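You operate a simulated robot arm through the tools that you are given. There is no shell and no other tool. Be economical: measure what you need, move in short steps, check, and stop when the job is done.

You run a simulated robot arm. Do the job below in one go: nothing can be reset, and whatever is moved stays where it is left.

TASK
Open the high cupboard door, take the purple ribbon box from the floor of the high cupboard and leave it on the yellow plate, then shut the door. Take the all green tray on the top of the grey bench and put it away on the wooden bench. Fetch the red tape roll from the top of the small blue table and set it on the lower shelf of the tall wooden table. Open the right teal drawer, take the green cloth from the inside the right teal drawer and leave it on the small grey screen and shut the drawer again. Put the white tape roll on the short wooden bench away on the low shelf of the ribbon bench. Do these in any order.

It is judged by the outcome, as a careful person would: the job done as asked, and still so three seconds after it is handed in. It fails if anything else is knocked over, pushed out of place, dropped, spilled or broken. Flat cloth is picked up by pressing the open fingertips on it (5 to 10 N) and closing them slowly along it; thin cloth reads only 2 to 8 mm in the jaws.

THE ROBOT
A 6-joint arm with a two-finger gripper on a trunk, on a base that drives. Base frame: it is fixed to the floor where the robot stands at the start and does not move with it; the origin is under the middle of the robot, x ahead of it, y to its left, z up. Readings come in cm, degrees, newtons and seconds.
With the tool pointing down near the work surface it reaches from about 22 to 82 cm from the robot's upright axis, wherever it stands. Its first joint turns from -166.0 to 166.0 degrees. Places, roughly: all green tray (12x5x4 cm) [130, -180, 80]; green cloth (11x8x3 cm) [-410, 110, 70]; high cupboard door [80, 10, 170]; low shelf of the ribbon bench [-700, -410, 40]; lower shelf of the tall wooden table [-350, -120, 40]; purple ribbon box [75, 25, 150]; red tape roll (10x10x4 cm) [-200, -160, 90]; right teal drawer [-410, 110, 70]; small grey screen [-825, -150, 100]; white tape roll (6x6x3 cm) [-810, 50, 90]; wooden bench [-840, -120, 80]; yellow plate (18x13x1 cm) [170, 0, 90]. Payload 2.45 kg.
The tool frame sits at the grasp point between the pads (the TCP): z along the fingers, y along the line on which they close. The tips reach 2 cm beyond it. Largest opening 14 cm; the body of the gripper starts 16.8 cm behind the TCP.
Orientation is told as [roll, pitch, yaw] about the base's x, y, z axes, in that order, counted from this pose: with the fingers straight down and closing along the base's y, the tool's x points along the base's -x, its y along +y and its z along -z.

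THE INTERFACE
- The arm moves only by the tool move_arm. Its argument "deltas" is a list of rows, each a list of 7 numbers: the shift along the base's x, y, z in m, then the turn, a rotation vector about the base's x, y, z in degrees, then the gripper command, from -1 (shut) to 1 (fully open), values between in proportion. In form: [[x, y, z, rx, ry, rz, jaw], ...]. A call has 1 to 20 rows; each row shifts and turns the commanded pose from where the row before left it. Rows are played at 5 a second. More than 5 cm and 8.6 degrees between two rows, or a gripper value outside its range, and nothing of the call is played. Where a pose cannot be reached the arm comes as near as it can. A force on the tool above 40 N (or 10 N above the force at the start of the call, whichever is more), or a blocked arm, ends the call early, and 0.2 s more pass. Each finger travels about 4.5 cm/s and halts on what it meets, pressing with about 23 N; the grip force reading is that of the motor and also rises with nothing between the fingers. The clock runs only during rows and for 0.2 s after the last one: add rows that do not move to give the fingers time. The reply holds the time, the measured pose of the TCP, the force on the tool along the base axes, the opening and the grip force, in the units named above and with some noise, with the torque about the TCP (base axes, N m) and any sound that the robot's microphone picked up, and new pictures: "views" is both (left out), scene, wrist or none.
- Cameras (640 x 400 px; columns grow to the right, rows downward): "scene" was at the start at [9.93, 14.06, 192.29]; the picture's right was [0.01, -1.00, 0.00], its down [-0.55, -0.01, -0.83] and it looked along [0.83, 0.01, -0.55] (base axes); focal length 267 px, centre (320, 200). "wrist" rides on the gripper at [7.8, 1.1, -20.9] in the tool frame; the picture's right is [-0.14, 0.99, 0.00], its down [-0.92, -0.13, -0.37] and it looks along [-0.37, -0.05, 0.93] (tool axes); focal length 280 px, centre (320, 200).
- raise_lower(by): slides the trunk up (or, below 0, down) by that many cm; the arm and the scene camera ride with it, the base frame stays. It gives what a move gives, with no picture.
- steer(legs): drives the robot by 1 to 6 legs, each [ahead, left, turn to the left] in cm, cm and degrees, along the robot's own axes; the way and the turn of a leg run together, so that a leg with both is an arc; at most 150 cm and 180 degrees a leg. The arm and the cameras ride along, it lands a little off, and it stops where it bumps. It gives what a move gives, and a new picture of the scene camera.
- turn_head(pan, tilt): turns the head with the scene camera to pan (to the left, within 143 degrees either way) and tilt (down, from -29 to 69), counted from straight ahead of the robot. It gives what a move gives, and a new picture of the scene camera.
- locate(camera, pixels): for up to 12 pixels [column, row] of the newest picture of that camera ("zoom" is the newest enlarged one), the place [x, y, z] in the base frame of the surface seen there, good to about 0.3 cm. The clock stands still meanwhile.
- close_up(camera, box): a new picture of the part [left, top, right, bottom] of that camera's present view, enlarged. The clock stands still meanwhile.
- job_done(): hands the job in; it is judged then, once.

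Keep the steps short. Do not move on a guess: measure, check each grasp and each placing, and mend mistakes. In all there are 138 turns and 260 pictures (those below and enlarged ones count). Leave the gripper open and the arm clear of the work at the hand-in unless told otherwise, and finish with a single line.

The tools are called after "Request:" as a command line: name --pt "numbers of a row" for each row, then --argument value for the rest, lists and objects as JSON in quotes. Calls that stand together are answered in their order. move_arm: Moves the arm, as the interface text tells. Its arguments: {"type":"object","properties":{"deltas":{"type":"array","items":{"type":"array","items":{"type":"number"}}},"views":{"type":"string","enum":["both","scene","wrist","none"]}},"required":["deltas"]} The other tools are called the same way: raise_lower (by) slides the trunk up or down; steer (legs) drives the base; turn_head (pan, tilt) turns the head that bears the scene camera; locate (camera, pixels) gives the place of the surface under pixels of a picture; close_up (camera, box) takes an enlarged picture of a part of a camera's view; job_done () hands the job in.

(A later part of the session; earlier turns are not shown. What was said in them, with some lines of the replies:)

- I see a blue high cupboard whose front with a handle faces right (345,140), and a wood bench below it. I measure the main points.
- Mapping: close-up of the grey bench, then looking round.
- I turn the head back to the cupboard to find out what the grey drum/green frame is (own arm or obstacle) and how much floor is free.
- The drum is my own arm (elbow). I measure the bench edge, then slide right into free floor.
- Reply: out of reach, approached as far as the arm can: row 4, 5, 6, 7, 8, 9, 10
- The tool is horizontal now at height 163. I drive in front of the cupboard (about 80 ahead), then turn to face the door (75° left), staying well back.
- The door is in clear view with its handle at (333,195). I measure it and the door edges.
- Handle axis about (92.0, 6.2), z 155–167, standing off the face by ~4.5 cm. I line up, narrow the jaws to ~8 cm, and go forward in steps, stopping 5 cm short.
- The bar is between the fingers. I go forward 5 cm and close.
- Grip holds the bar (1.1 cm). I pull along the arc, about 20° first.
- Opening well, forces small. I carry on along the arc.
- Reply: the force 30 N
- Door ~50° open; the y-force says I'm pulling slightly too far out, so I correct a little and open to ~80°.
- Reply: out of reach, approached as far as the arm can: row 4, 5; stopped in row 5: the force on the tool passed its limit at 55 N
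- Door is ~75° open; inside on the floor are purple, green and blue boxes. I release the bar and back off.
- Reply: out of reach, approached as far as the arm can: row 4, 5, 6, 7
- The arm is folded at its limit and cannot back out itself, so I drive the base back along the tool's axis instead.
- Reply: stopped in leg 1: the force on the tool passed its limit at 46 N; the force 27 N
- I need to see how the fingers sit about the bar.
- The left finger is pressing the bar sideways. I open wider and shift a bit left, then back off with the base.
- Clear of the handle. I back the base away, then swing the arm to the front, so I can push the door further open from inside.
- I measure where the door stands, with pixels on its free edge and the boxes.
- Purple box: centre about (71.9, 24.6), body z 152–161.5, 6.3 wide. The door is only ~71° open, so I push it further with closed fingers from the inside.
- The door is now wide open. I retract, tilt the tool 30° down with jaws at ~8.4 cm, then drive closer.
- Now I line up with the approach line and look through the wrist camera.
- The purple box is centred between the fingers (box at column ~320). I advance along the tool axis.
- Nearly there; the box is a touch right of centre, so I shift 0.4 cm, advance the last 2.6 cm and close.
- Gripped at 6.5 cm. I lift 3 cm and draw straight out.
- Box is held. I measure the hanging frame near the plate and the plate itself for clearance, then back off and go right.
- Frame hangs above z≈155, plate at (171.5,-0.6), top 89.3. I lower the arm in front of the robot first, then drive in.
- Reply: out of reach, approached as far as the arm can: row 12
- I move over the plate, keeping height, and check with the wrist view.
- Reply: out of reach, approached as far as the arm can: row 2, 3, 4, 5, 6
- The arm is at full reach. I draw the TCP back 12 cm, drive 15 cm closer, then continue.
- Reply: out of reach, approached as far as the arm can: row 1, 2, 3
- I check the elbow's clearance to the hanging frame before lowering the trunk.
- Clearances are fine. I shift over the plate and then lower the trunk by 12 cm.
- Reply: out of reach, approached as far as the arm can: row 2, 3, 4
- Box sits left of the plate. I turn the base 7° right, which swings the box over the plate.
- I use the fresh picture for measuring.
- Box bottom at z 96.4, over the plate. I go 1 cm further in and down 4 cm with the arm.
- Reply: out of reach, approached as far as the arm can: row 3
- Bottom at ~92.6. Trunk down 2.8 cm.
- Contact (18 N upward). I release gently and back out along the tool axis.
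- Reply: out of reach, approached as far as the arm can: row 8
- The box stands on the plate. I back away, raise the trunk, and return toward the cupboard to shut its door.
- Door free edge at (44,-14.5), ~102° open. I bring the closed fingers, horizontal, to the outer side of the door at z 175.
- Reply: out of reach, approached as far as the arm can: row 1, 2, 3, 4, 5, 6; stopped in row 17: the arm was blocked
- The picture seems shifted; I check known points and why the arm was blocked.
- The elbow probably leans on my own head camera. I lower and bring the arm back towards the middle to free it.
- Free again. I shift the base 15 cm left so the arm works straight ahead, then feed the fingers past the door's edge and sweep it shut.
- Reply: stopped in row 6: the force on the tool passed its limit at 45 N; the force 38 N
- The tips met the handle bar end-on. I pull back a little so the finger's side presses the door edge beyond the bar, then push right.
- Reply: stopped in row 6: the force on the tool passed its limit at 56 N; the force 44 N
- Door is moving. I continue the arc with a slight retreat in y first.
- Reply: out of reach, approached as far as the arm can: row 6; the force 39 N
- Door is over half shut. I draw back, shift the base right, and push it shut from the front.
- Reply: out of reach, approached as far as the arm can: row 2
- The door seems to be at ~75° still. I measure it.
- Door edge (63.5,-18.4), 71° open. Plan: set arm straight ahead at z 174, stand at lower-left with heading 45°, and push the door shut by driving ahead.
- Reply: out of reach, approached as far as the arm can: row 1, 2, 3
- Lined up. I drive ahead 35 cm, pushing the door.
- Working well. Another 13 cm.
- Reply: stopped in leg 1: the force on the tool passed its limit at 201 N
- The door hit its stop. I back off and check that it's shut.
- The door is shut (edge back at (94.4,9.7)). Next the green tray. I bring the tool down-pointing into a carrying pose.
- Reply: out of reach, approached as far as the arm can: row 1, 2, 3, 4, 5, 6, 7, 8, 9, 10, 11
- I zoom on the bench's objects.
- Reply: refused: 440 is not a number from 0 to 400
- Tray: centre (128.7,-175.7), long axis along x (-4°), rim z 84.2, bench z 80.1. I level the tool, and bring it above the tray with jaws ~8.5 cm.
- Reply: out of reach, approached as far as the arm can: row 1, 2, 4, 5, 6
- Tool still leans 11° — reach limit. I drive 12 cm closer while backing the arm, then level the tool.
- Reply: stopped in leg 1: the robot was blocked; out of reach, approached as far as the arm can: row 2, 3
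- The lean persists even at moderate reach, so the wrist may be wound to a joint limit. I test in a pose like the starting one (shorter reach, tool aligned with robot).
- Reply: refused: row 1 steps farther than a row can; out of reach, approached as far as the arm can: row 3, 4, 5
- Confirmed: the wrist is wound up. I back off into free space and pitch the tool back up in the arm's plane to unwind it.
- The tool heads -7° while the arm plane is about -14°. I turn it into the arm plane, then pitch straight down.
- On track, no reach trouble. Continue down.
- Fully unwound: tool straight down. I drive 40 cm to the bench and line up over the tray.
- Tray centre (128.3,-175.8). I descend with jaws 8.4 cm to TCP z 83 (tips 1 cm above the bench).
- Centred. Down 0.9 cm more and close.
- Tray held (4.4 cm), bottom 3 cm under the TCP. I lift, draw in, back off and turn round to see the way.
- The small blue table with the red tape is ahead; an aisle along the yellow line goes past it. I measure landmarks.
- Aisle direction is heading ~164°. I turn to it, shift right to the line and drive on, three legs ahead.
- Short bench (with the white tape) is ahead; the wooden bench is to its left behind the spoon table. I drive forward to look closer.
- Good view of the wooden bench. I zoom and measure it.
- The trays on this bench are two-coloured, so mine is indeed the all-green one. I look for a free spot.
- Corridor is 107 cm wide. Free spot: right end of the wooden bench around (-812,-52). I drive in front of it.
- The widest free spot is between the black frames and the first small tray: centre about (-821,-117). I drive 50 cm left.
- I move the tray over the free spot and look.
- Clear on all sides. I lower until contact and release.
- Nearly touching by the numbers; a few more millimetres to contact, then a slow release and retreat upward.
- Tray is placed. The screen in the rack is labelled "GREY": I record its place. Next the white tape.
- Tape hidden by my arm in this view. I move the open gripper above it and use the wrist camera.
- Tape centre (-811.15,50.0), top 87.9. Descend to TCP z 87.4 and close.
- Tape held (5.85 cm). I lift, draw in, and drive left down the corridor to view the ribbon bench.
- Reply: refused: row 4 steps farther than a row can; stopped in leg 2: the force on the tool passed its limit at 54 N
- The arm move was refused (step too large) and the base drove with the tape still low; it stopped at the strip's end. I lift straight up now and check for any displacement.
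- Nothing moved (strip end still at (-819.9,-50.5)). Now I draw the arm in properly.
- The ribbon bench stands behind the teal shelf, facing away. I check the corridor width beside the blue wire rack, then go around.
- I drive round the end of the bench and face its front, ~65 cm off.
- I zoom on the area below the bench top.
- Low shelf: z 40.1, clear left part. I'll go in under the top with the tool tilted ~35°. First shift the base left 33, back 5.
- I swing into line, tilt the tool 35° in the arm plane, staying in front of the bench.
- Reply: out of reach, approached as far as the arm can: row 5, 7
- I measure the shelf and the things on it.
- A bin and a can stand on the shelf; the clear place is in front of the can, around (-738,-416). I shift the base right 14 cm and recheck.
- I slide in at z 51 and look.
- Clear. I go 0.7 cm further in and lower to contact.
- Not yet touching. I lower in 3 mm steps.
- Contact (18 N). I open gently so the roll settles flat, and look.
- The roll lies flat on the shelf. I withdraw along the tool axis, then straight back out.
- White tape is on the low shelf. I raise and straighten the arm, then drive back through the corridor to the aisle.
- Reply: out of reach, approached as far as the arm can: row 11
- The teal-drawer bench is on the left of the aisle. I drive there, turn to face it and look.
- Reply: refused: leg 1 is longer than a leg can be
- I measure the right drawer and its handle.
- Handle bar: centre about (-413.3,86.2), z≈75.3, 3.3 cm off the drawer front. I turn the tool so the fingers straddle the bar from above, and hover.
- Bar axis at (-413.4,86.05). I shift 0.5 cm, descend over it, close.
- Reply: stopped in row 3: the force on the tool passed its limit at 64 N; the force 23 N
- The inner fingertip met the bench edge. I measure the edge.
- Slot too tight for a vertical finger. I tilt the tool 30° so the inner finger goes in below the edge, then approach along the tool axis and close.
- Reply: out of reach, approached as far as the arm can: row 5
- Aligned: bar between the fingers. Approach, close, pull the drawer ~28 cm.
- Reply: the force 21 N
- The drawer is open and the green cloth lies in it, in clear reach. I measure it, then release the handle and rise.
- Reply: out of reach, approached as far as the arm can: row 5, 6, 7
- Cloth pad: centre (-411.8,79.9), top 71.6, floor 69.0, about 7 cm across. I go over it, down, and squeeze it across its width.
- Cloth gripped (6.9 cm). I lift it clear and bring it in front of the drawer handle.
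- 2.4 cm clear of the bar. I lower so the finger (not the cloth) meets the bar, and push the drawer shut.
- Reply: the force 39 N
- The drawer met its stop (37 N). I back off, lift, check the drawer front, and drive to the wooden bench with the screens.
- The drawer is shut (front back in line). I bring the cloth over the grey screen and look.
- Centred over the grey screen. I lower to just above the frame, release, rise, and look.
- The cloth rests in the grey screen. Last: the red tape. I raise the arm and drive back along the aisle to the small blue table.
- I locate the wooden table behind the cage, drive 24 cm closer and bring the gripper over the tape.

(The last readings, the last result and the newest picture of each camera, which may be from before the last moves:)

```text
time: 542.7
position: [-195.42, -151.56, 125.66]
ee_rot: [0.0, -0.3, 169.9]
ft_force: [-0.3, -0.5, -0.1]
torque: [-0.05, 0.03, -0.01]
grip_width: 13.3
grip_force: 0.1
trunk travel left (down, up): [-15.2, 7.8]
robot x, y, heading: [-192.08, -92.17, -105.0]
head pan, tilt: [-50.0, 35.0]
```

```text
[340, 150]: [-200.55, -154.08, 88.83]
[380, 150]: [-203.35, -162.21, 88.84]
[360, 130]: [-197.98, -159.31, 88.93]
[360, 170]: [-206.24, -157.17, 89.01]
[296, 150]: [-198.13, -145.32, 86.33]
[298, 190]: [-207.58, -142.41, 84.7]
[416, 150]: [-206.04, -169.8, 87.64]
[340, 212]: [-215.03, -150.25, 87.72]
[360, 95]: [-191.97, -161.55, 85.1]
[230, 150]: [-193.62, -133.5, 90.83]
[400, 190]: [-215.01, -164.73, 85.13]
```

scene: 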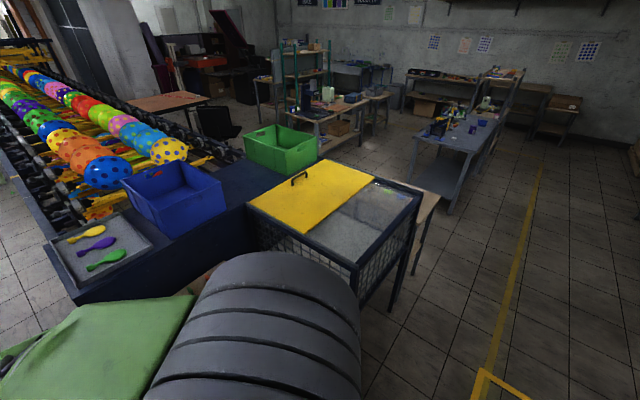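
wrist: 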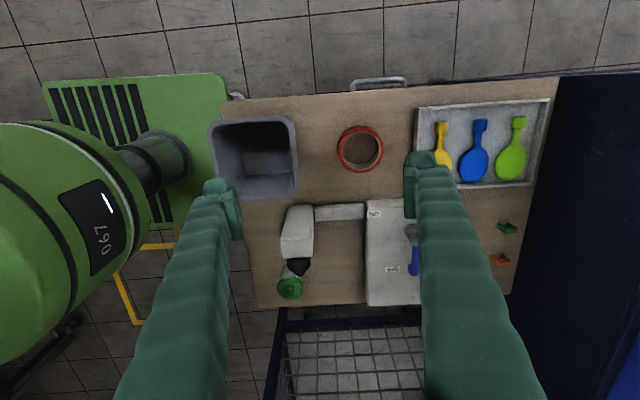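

Red tape: centre (-202,-158.2), top 88.9, table 85.1. I go over, descend, close and lift.

Request:
move_arm --pt "-0.033 -0.033 0 0 0 0 0.9" --pt "-0.033 -0.033 0 0 0 0 0.9" --pt "0 0 -0.038 0 0 0 0.9" --pt "0 0 -0.038 0 0 0 0.9" --pt "0 0 -0.038 0 0 0 0.9" --pt "0 0 -0.038 0 0 0 0.9" --pt "0 0 -0.038 0 0 0 0.9" --pt "0 0 -0.038 0 0 0 0.9" --pt "0 0 -0.038 0 0 0 0.9" --pt "0 0 -0.038 0 0 0 0.9" --pt "0 0 -0.038 0 0 0 0.9" --pt "0 0 -0.037 0 0 0 0.9" --pt "0 0 0 0 0 0 0.6" --pt "0 0 0 0 0 0 0.4" --pt "0 0 0 0 0 0 0" --pt "0 0 0 0 0 0 -1" --pt "0 0 0 0 0 0 -1" --pt "0 0 0.035 0 0 0 -1" --pt "0 0 0.04 0 0 0 -1" --pt "0 0 0.04 0 0 0 -1" --views "wrist"

```text
time: 546.9
position: [-202.17, -158.21, 99.22]
ee_rot: [0.0, -0.2, 170.0]
ft_force: [-0.2, 0.2, -1.2]
torque: [0.0, -0.01, -0.02]
grip_width: 9.62
grip_force: 22.6
trunk travel left (down, up): [-15.2, 7.8]
robot x, y, heading: [-192.18, -92.0, -105.5]
head pan, tilt: [-50.0, 35.0]
```

wrist: 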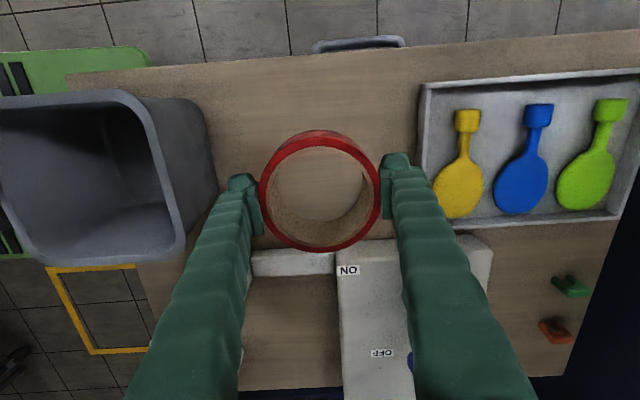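

Held (9.6 cm). I lift, turn the tool in line, draw in, drive to the wooden table, lower the trunk and look at its lower shelf.

Request:
move_arm --pt "0 0 0.037 0 0 7.7 -1" --pt "0 0 0.037 0 0 7.7 -1" --pt "0 0 0.037 0 0 7.7 -1" --pt "0 0 0.037 0 0 7.7 -1" --pt "0 0 0.037 0 0 7.7 -1" --pt "0 0 0.037 0 0 7.7 -1" --pt "0 0 0.037 0 0 7.7 -1" --pt "0.0105 0.037 0 0 0 7.7 -1" --pt "0.0105 0.037 0 0 0 7.7 -1" --pt "0.0105 0.037 0 0 0 7.7 -1" --pt "0.0105 0.037 0 0 0 7.7 -1" --pt "0 0 0 0 0 0 -1" --views "none"

Request:
steer --legs '[[-45, 0, 0], [0, -146, 0], [15, 0, 0]]'

Request:
raise_lower --by -15

Request:
turn_head --pan 0 --tilt 48

Request:
close_up --camera "scene" --box '[160, 170, 480, 370]'

```text
time: 549.5
position: [-197.82, -143.48, 125.08]
ee_rot: [0.0, -0.2, -105.3]
ft_force: [-0.5, -0.2, -0.1]
torque: [0.02, 0.03, -0.01]
grip_width: 9.58
grip_force: 23.2
trunk travel left (down, up): [-15.2, 7.8]
robot x, y, heading: [-191.51, -92.15, -105.3]
head pan, tilt: [-50.0, 35.0]
```

```text
time: 565.7
position: [-331.01, -74.96, 125.08]
ee_rot: [0.1, -0.2, -105.9]
ft_force: [-0.1, -0.4, -1.7]
torque: [0.04, -0.03, 0.0]
grip_width: 9.49
grip_force: 23.1
trunk travel left (down, up): [-15.2, 7.8]
robot x, y, heading: [-324.79, -23.66, -105.9]
head pan, tilt: [-50.0, 35.0]
```

scene: 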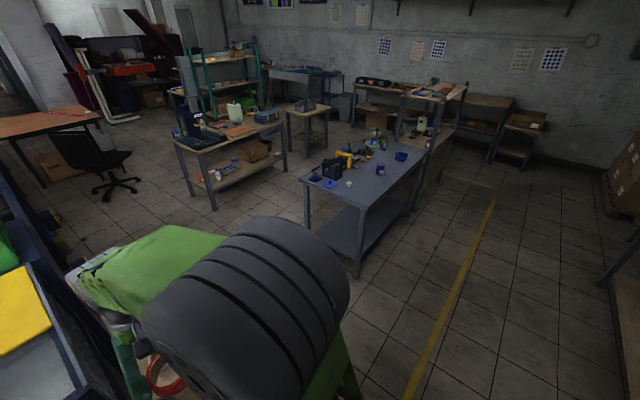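

```text
time: 567.5
position: [-330.98, -74.97, 110.1]
ee_rot: [-0.1, -0.2, -105.8]
ft_force: [0.1, -0.2, -0.3]
torque: [0.02, 0.01, 0.0]
grip_width: 9.46
grip_force: 23.3
trunk travel left (down, up): [-0.2, 22.8]
robot x, y, heading: [-324.37, -23.41, -105.8]
head pan, tilt: [-50.0, 35.0]
```

```text
time: 568.7
position: [-330.94, -74.89, 110.17]
ee_rot: [-0.1, -0.1, -106.0]
ft_force: [0.2, 0.2, -1.2]
torque: [0.0, 0.02, -0.03]
grip_width: 9.46
grip_force: 23.4
trunk travel left (down, up): [-0.2, 22.8]
robot x, y, heading: [-324.31, -23.41, -105.7]
head pan, tilt: [0.0, 48.0]
```

scene: 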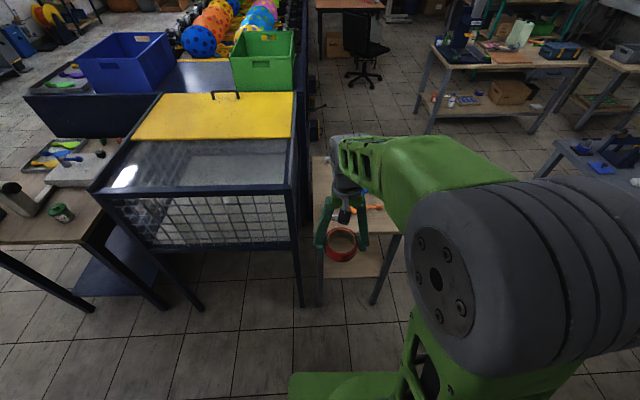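

```text
2.00 times, centred on (320, 270) of scene
```

zoom: 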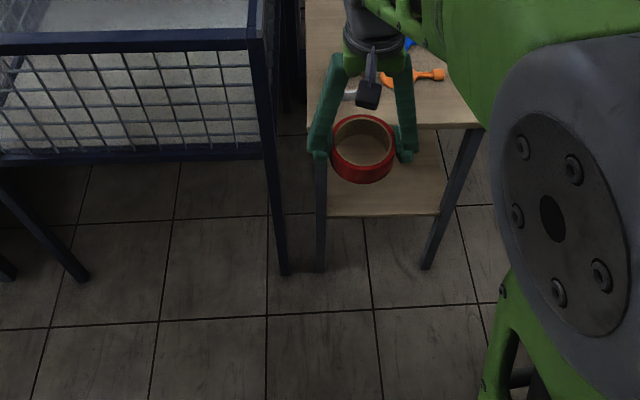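

The lower shelf is in view and empty. I measure it.

Request:
locate --camera "zoom" --pixels '[[332, 214], [436, 213], [385, 214], [385, 195], [385, 216], [322, 200], [450, 180], [425, 265], [320, 265], [430, 127], [320, 135], [425, 170]]'

```text
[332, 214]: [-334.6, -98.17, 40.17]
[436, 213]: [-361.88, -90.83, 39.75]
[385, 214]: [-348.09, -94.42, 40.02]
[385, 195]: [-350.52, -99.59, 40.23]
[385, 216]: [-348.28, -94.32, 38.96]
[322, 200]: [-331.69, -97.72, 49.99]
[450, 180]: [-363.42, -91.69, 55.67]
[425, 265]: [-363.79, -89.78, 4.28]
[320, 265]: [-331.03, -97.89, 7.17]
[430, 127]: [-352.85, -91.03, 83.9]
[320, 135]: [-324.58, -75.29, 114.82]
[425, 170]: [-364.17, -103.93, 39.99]
```

Shelf edge centre (-348.2,-94.4), z 40.1, legs 30 cm apart. I align the base, tilt the tool 35° in front of the table, and descend to shelf height.

Request:
steer --legs '[[7, -4.6, 0]]'

Request:
move_arm --pt "-0.038 -0.008 0 0 0 0 -1" --pt "-0.038 -0.008 0 0 0 0 -1" --pt "0 0 0 -6.75 1.87 0 -1" --pt "0 0 0 -6.75 1.87 0 -1" --pt "0 0 0 -6.75 1.87 0 -1" --pt "0 0 0 -6.75 1.87 0 -1" --pt "0 0 0 -6.75 1.87 0 -1" --pt "0 0 0 0 0 0 -1" --views "none"

Request:
move_arm --pt "0 0 -0.038 0 0 0 -1" --pt "0 0 -0.038 0 0 0 -1" --pt "0 0 -0.038 0 0 0 -1" --pt "0 0 -0.038 0 0 0 -1" --pt "0 0 -0.038 0 0 0 -1" --pt "0 0 -0.038 0 0 0 -1" --pt "0 0 -0.038 0 0 0 -1" --pt "0 0 -0.038 0 0 0 -1" --pt "0 0 -0.038 0 0 0 -1" --pt "0 0 -0.038 0 0 0 -1" --pt "0 0 -0.038 0 0 0 -1" --pt "0 0 -0.038 0 0 0 -1" --pt "0 0 -0.038 0 0 0 -1" --pt "0 0 -0.038 0 0 0 -1" --pt "0 0 -0.038 0 0 0 -1" --pt "0 0 0 0 0 0 -1"

```text
time: 569.8
position: [-337.35, -80.37, 110.18]
ee_rot: [-0.1, -0.2, -106.0]
ft_force: [-0.3, -0.4, -1.2]
torque: [0.05, -0.07, -0.04]
grip_width: 9.45
grip_force: 23.5
trunk travel left (down, up): [-0.2, 22.8]
robot x, y, heading: [-330.42, -28.88, -105.9]
head pan, tilt: [0.0, 48.0]
```

scene: 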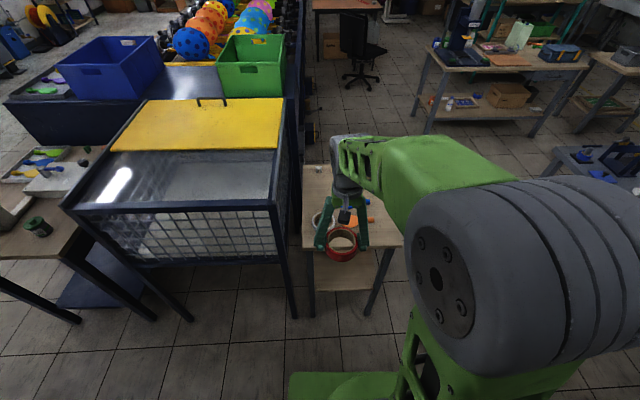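

```text
time: 571.5
position: [-344.84, -81.98, 110.18]
ee_rot: [0.3, -35.3, -106.1]
ft_force: [0.9, 0.0, -0.6]
torque: [0.0, 0.02, 0.0]
grip_width: 9.45
grip_force: 22.8
trunk travel left (down, up): [-0.2, 22.8]
robot x, y, heading: [-330.75, -29.2, -105.9]
head pan, tilt: [0.0, 48.0]
```

```text
time: 575.0
position: [-345.09, -83.24, 53.27]
ee_rot: [0.2, -35.2, -106.1]
ft_force: [0.7, 0.0, -0.9]
torque: [0.01, 0.0, 0.01]
grip_width: 9.38
grip_force: 23.3
out of reach, approached as far as the arm can: row 3, 4
trunk travel left (down, up): [-0.2, 22.8]
robot x, y, heading: [-330.26, -29.02, -106.1]
head pan, tilt: [0.0, 48.0]
```

scene: 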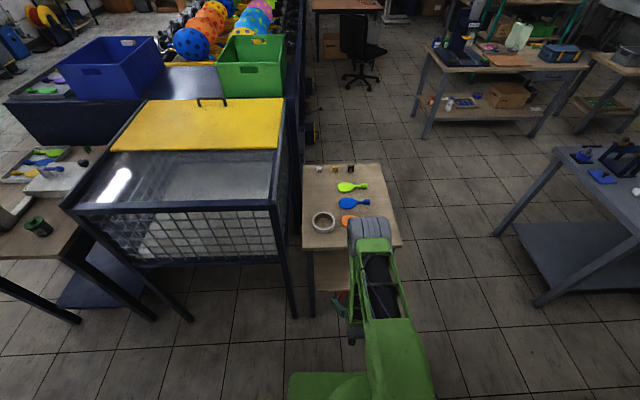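
wrist: 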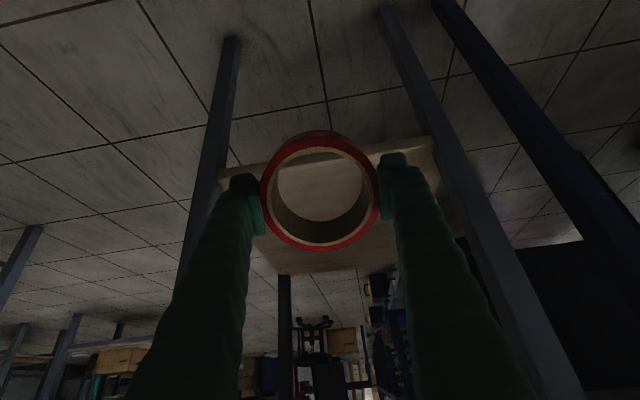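

Aligned with the shelf ahead. I slide in 18 cm and lower to just above the shelf.

Request:
move_arm --pt "-0.0096 -0.0352 0 0 0 0 -1" --pt "-0.0096 -0.0352 0 0 0 0 -1" --pt "-0.0096 -0.0352 0 0 0 0 -1" --pt "-0.0096 -0.0352 0 0 0 0 -1" --pt "-0.0096 -0.0352 0 0 0 0 -1" --pt "0 0 -0.035 0 0 0 -1" --pt "0 0 -0.025 0 0 0 -1" --pt "0 0 -0.01 0 0 0 -1" --pt "0 0 0 0 0 0 -1"

Request:
locate --camera "wrist" --pixels '[[320, 60], [320, 100], [320, 200], [320, 135], [265, 195], [375, 190], [320, 245], [320, 80]]'

```text
time: 577.0
position: [-349.91, -100.76, 46.37]
ee_rot: [0.3, -35.3, -106.0]
ft_force: [0.3, 0.2, -0.9]
torque: [-0.03, 0.0, 0.0]
grip_width: 9.37
grip_force: 23.2
trunk travel left (down, up): [-0.2, 22.8]
robot x, y, heading: [-331.04, -29.07, -105.5]
head pan, tilt: [0.0, 48.0]
```

scene: 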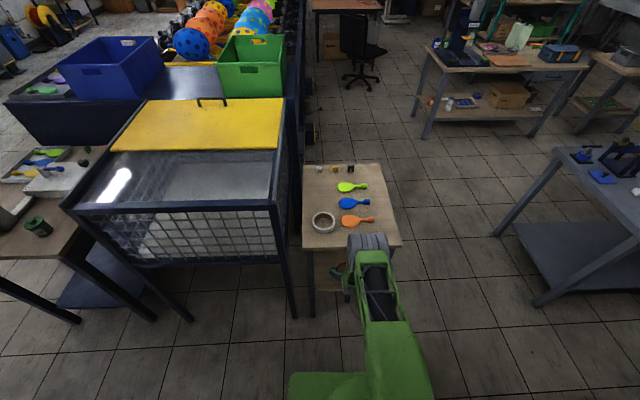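
wrist: 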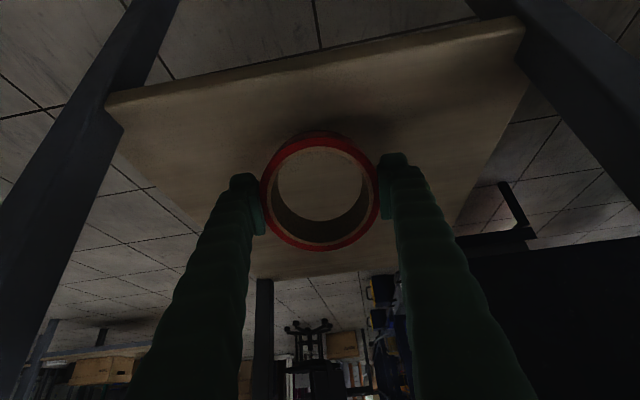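

```text
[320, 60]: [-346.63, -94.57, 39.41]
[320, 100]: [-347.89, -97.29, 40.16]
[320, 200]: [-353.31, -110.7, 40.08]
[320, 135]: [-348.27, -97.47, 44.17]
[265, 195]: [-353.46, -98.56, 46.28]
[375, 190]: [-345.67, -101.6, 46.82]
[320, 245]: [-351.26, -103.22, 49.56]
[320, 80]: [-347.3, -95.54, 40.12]
```

Over the shelf, 1 cm up. I lower gently so the near rim meets the shelf and settles, then open slowly.

Request:
move_arm --pt "0 0 -0.008 0 0 0 -1" --pt "0 0 -0.004 0 0 0 -1" --pt "0 0 -0.004 0 0 0 -1" --pt "0 0 -0.003 0 0 0 -1" --pt "0 0 -0.003 0 0 0 -1" --pt "0 0 0 0 0 0 0.3" --pt "0 0 0 0 0 0 0.35" --pt "0 0 0 0 0 0 0.38" --pt "0 0 0 0 0 0 0.42" --pt "0 0 0 0 0 0 0.5" --pt "0 0 0 0 0 0 0.58" --pt "0 0 0 0 0 0 0.58" --views "wrist"

```text
time: 579.5
position: [-349.88, -100.74, 44.15]
ee_rot: [0.3, -35.2, -106.1]
ft_force: [-0.2, 0.2, -0.1]
torque: [-0.02, 0.01, 0.03]
grip_width: 11.04
grip_force: 0.0
trunk travel left (down, up): [-0.2, 22.8]
robot x, y, heading: [-330.91, -29.07, -105.7]
head pan, tilt: [0.0, 48.0]
```

wrist: 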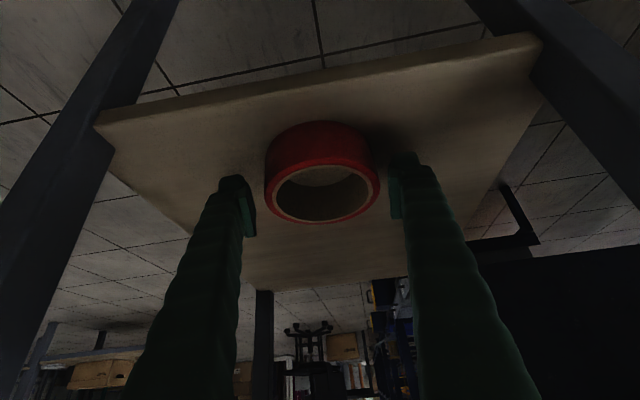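

The red tape lies flat on the shelf. I withdraw, back the base off and check.

Request:
move_arm --pt "0.0045 0.0165 0.025 0 0 0 0.58" --pt "0.0045 0.0165 0.025 0 0 0 0.58" --pt "0.0045 0.0165 0.02 0 0 0 0.58" --pt "0.0096 0.0352 0 0 0 0 0.58" --pt "0.0096 0.0352 0 0 0 0 0.58" --pt "0.0096 0.0352 0 0 0 0 0.58" --pt "0.0096 0.0352 0 0 0 0 0.58" --pt "0 0 0 0 0 0 0.58" --views "none"

Request:
steer --legs '[[-40, 0, 0]]'

Request:
turn_head --pan 0 --tilt 35

Request:
close_up --camera "scene" --box '[230, 150, 430, 300]'

```text
time: 581.4
position: [-344.7, -81.73, 51.1]
ee_rot: [0.3, -35.1, -106.1]
ft_force: [0.1, -0.4, -0.5]
torque: [-0.02, 0.01, 0.03]
grip_width: 11.07
grip_force: 0.0
trunk travel left (down, up): [-0.2, 22.8]
robot x, y, heading: [-330.68, -29.15, -105.8]
head pan, tilt: [0.0, 48.0]
```

```text
time: 583.9
position: [-333.89, -43.18, 51.12]
ee_rot: [0.4, -35.2, -106.3]
ft_force: [0.4, -0.8, -0.2]
torque: [-0.01, -0.01, 0.0]
grip_width: 11.05
grip_force: 0.0
trunk travel left (down, up): [-0.2, 22.8]
robot x, y, heading: [-319.73, 9.63, -106.0]
head pan, tilt: [0.0, 48.0]
```

scene: 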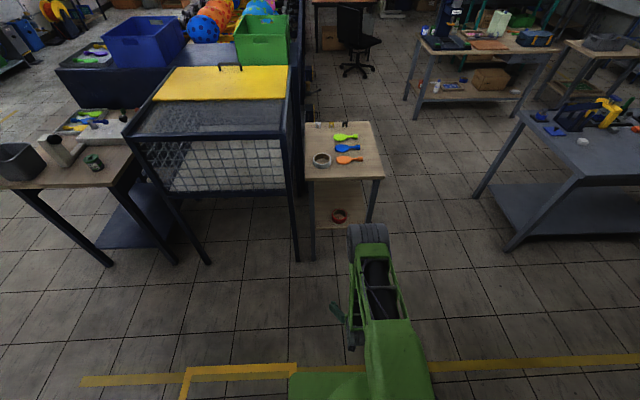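

```text
time: 584.6
position: [-333.9, -43.2, 51.02]
ee_rot: [0.3, -35.1, -106.2]
ft_force: [0.1, 0.9, -0.2]
torque: [0.0, 0.0, 0.01]
grip_width: 11.06
grip_force: 0.1
trunk travel left (down, up): [-0.2, 22.8]
robot x, y, heading: [-319.69, 9.34, -105.9]
head pan, tilt: [0.0, 35.0]
```

scene: 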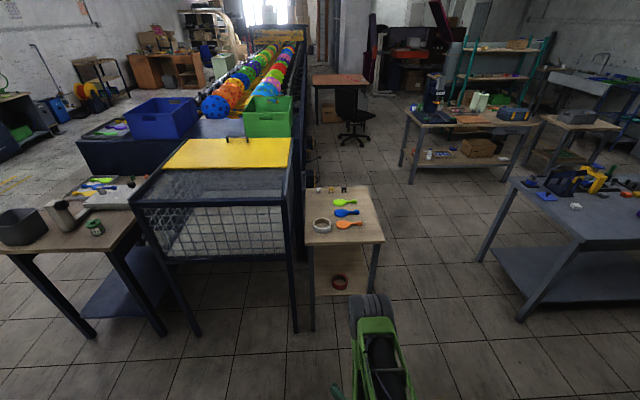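

```text
2.67 times, centred on (330, 225) of scene
```

zoom: 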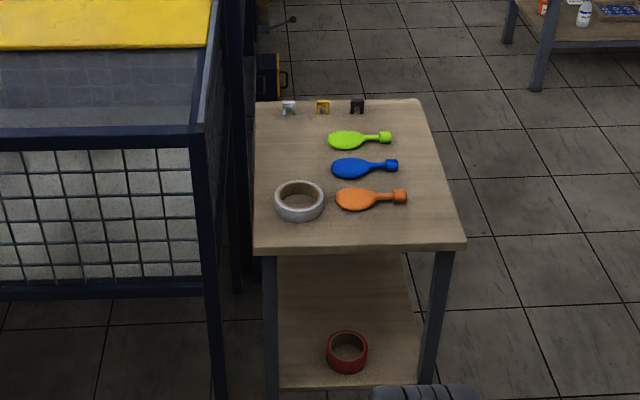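

The red tape lies on the lower shelf. The other four jobs were checked as I went, the gripper is open and the arm is clear, so I hand in.

Request:
job_done

```text
The job is handed in.
```

All five jobs are done: the box is on the yellow plate, the tray, cloth and both tape rolls are in their places, and the cupboard door and drawer are shut; on the way I dragged the white tape along the bench and bumped the belt strip on the wooden bench, but the strip had not moved when I measured it again.
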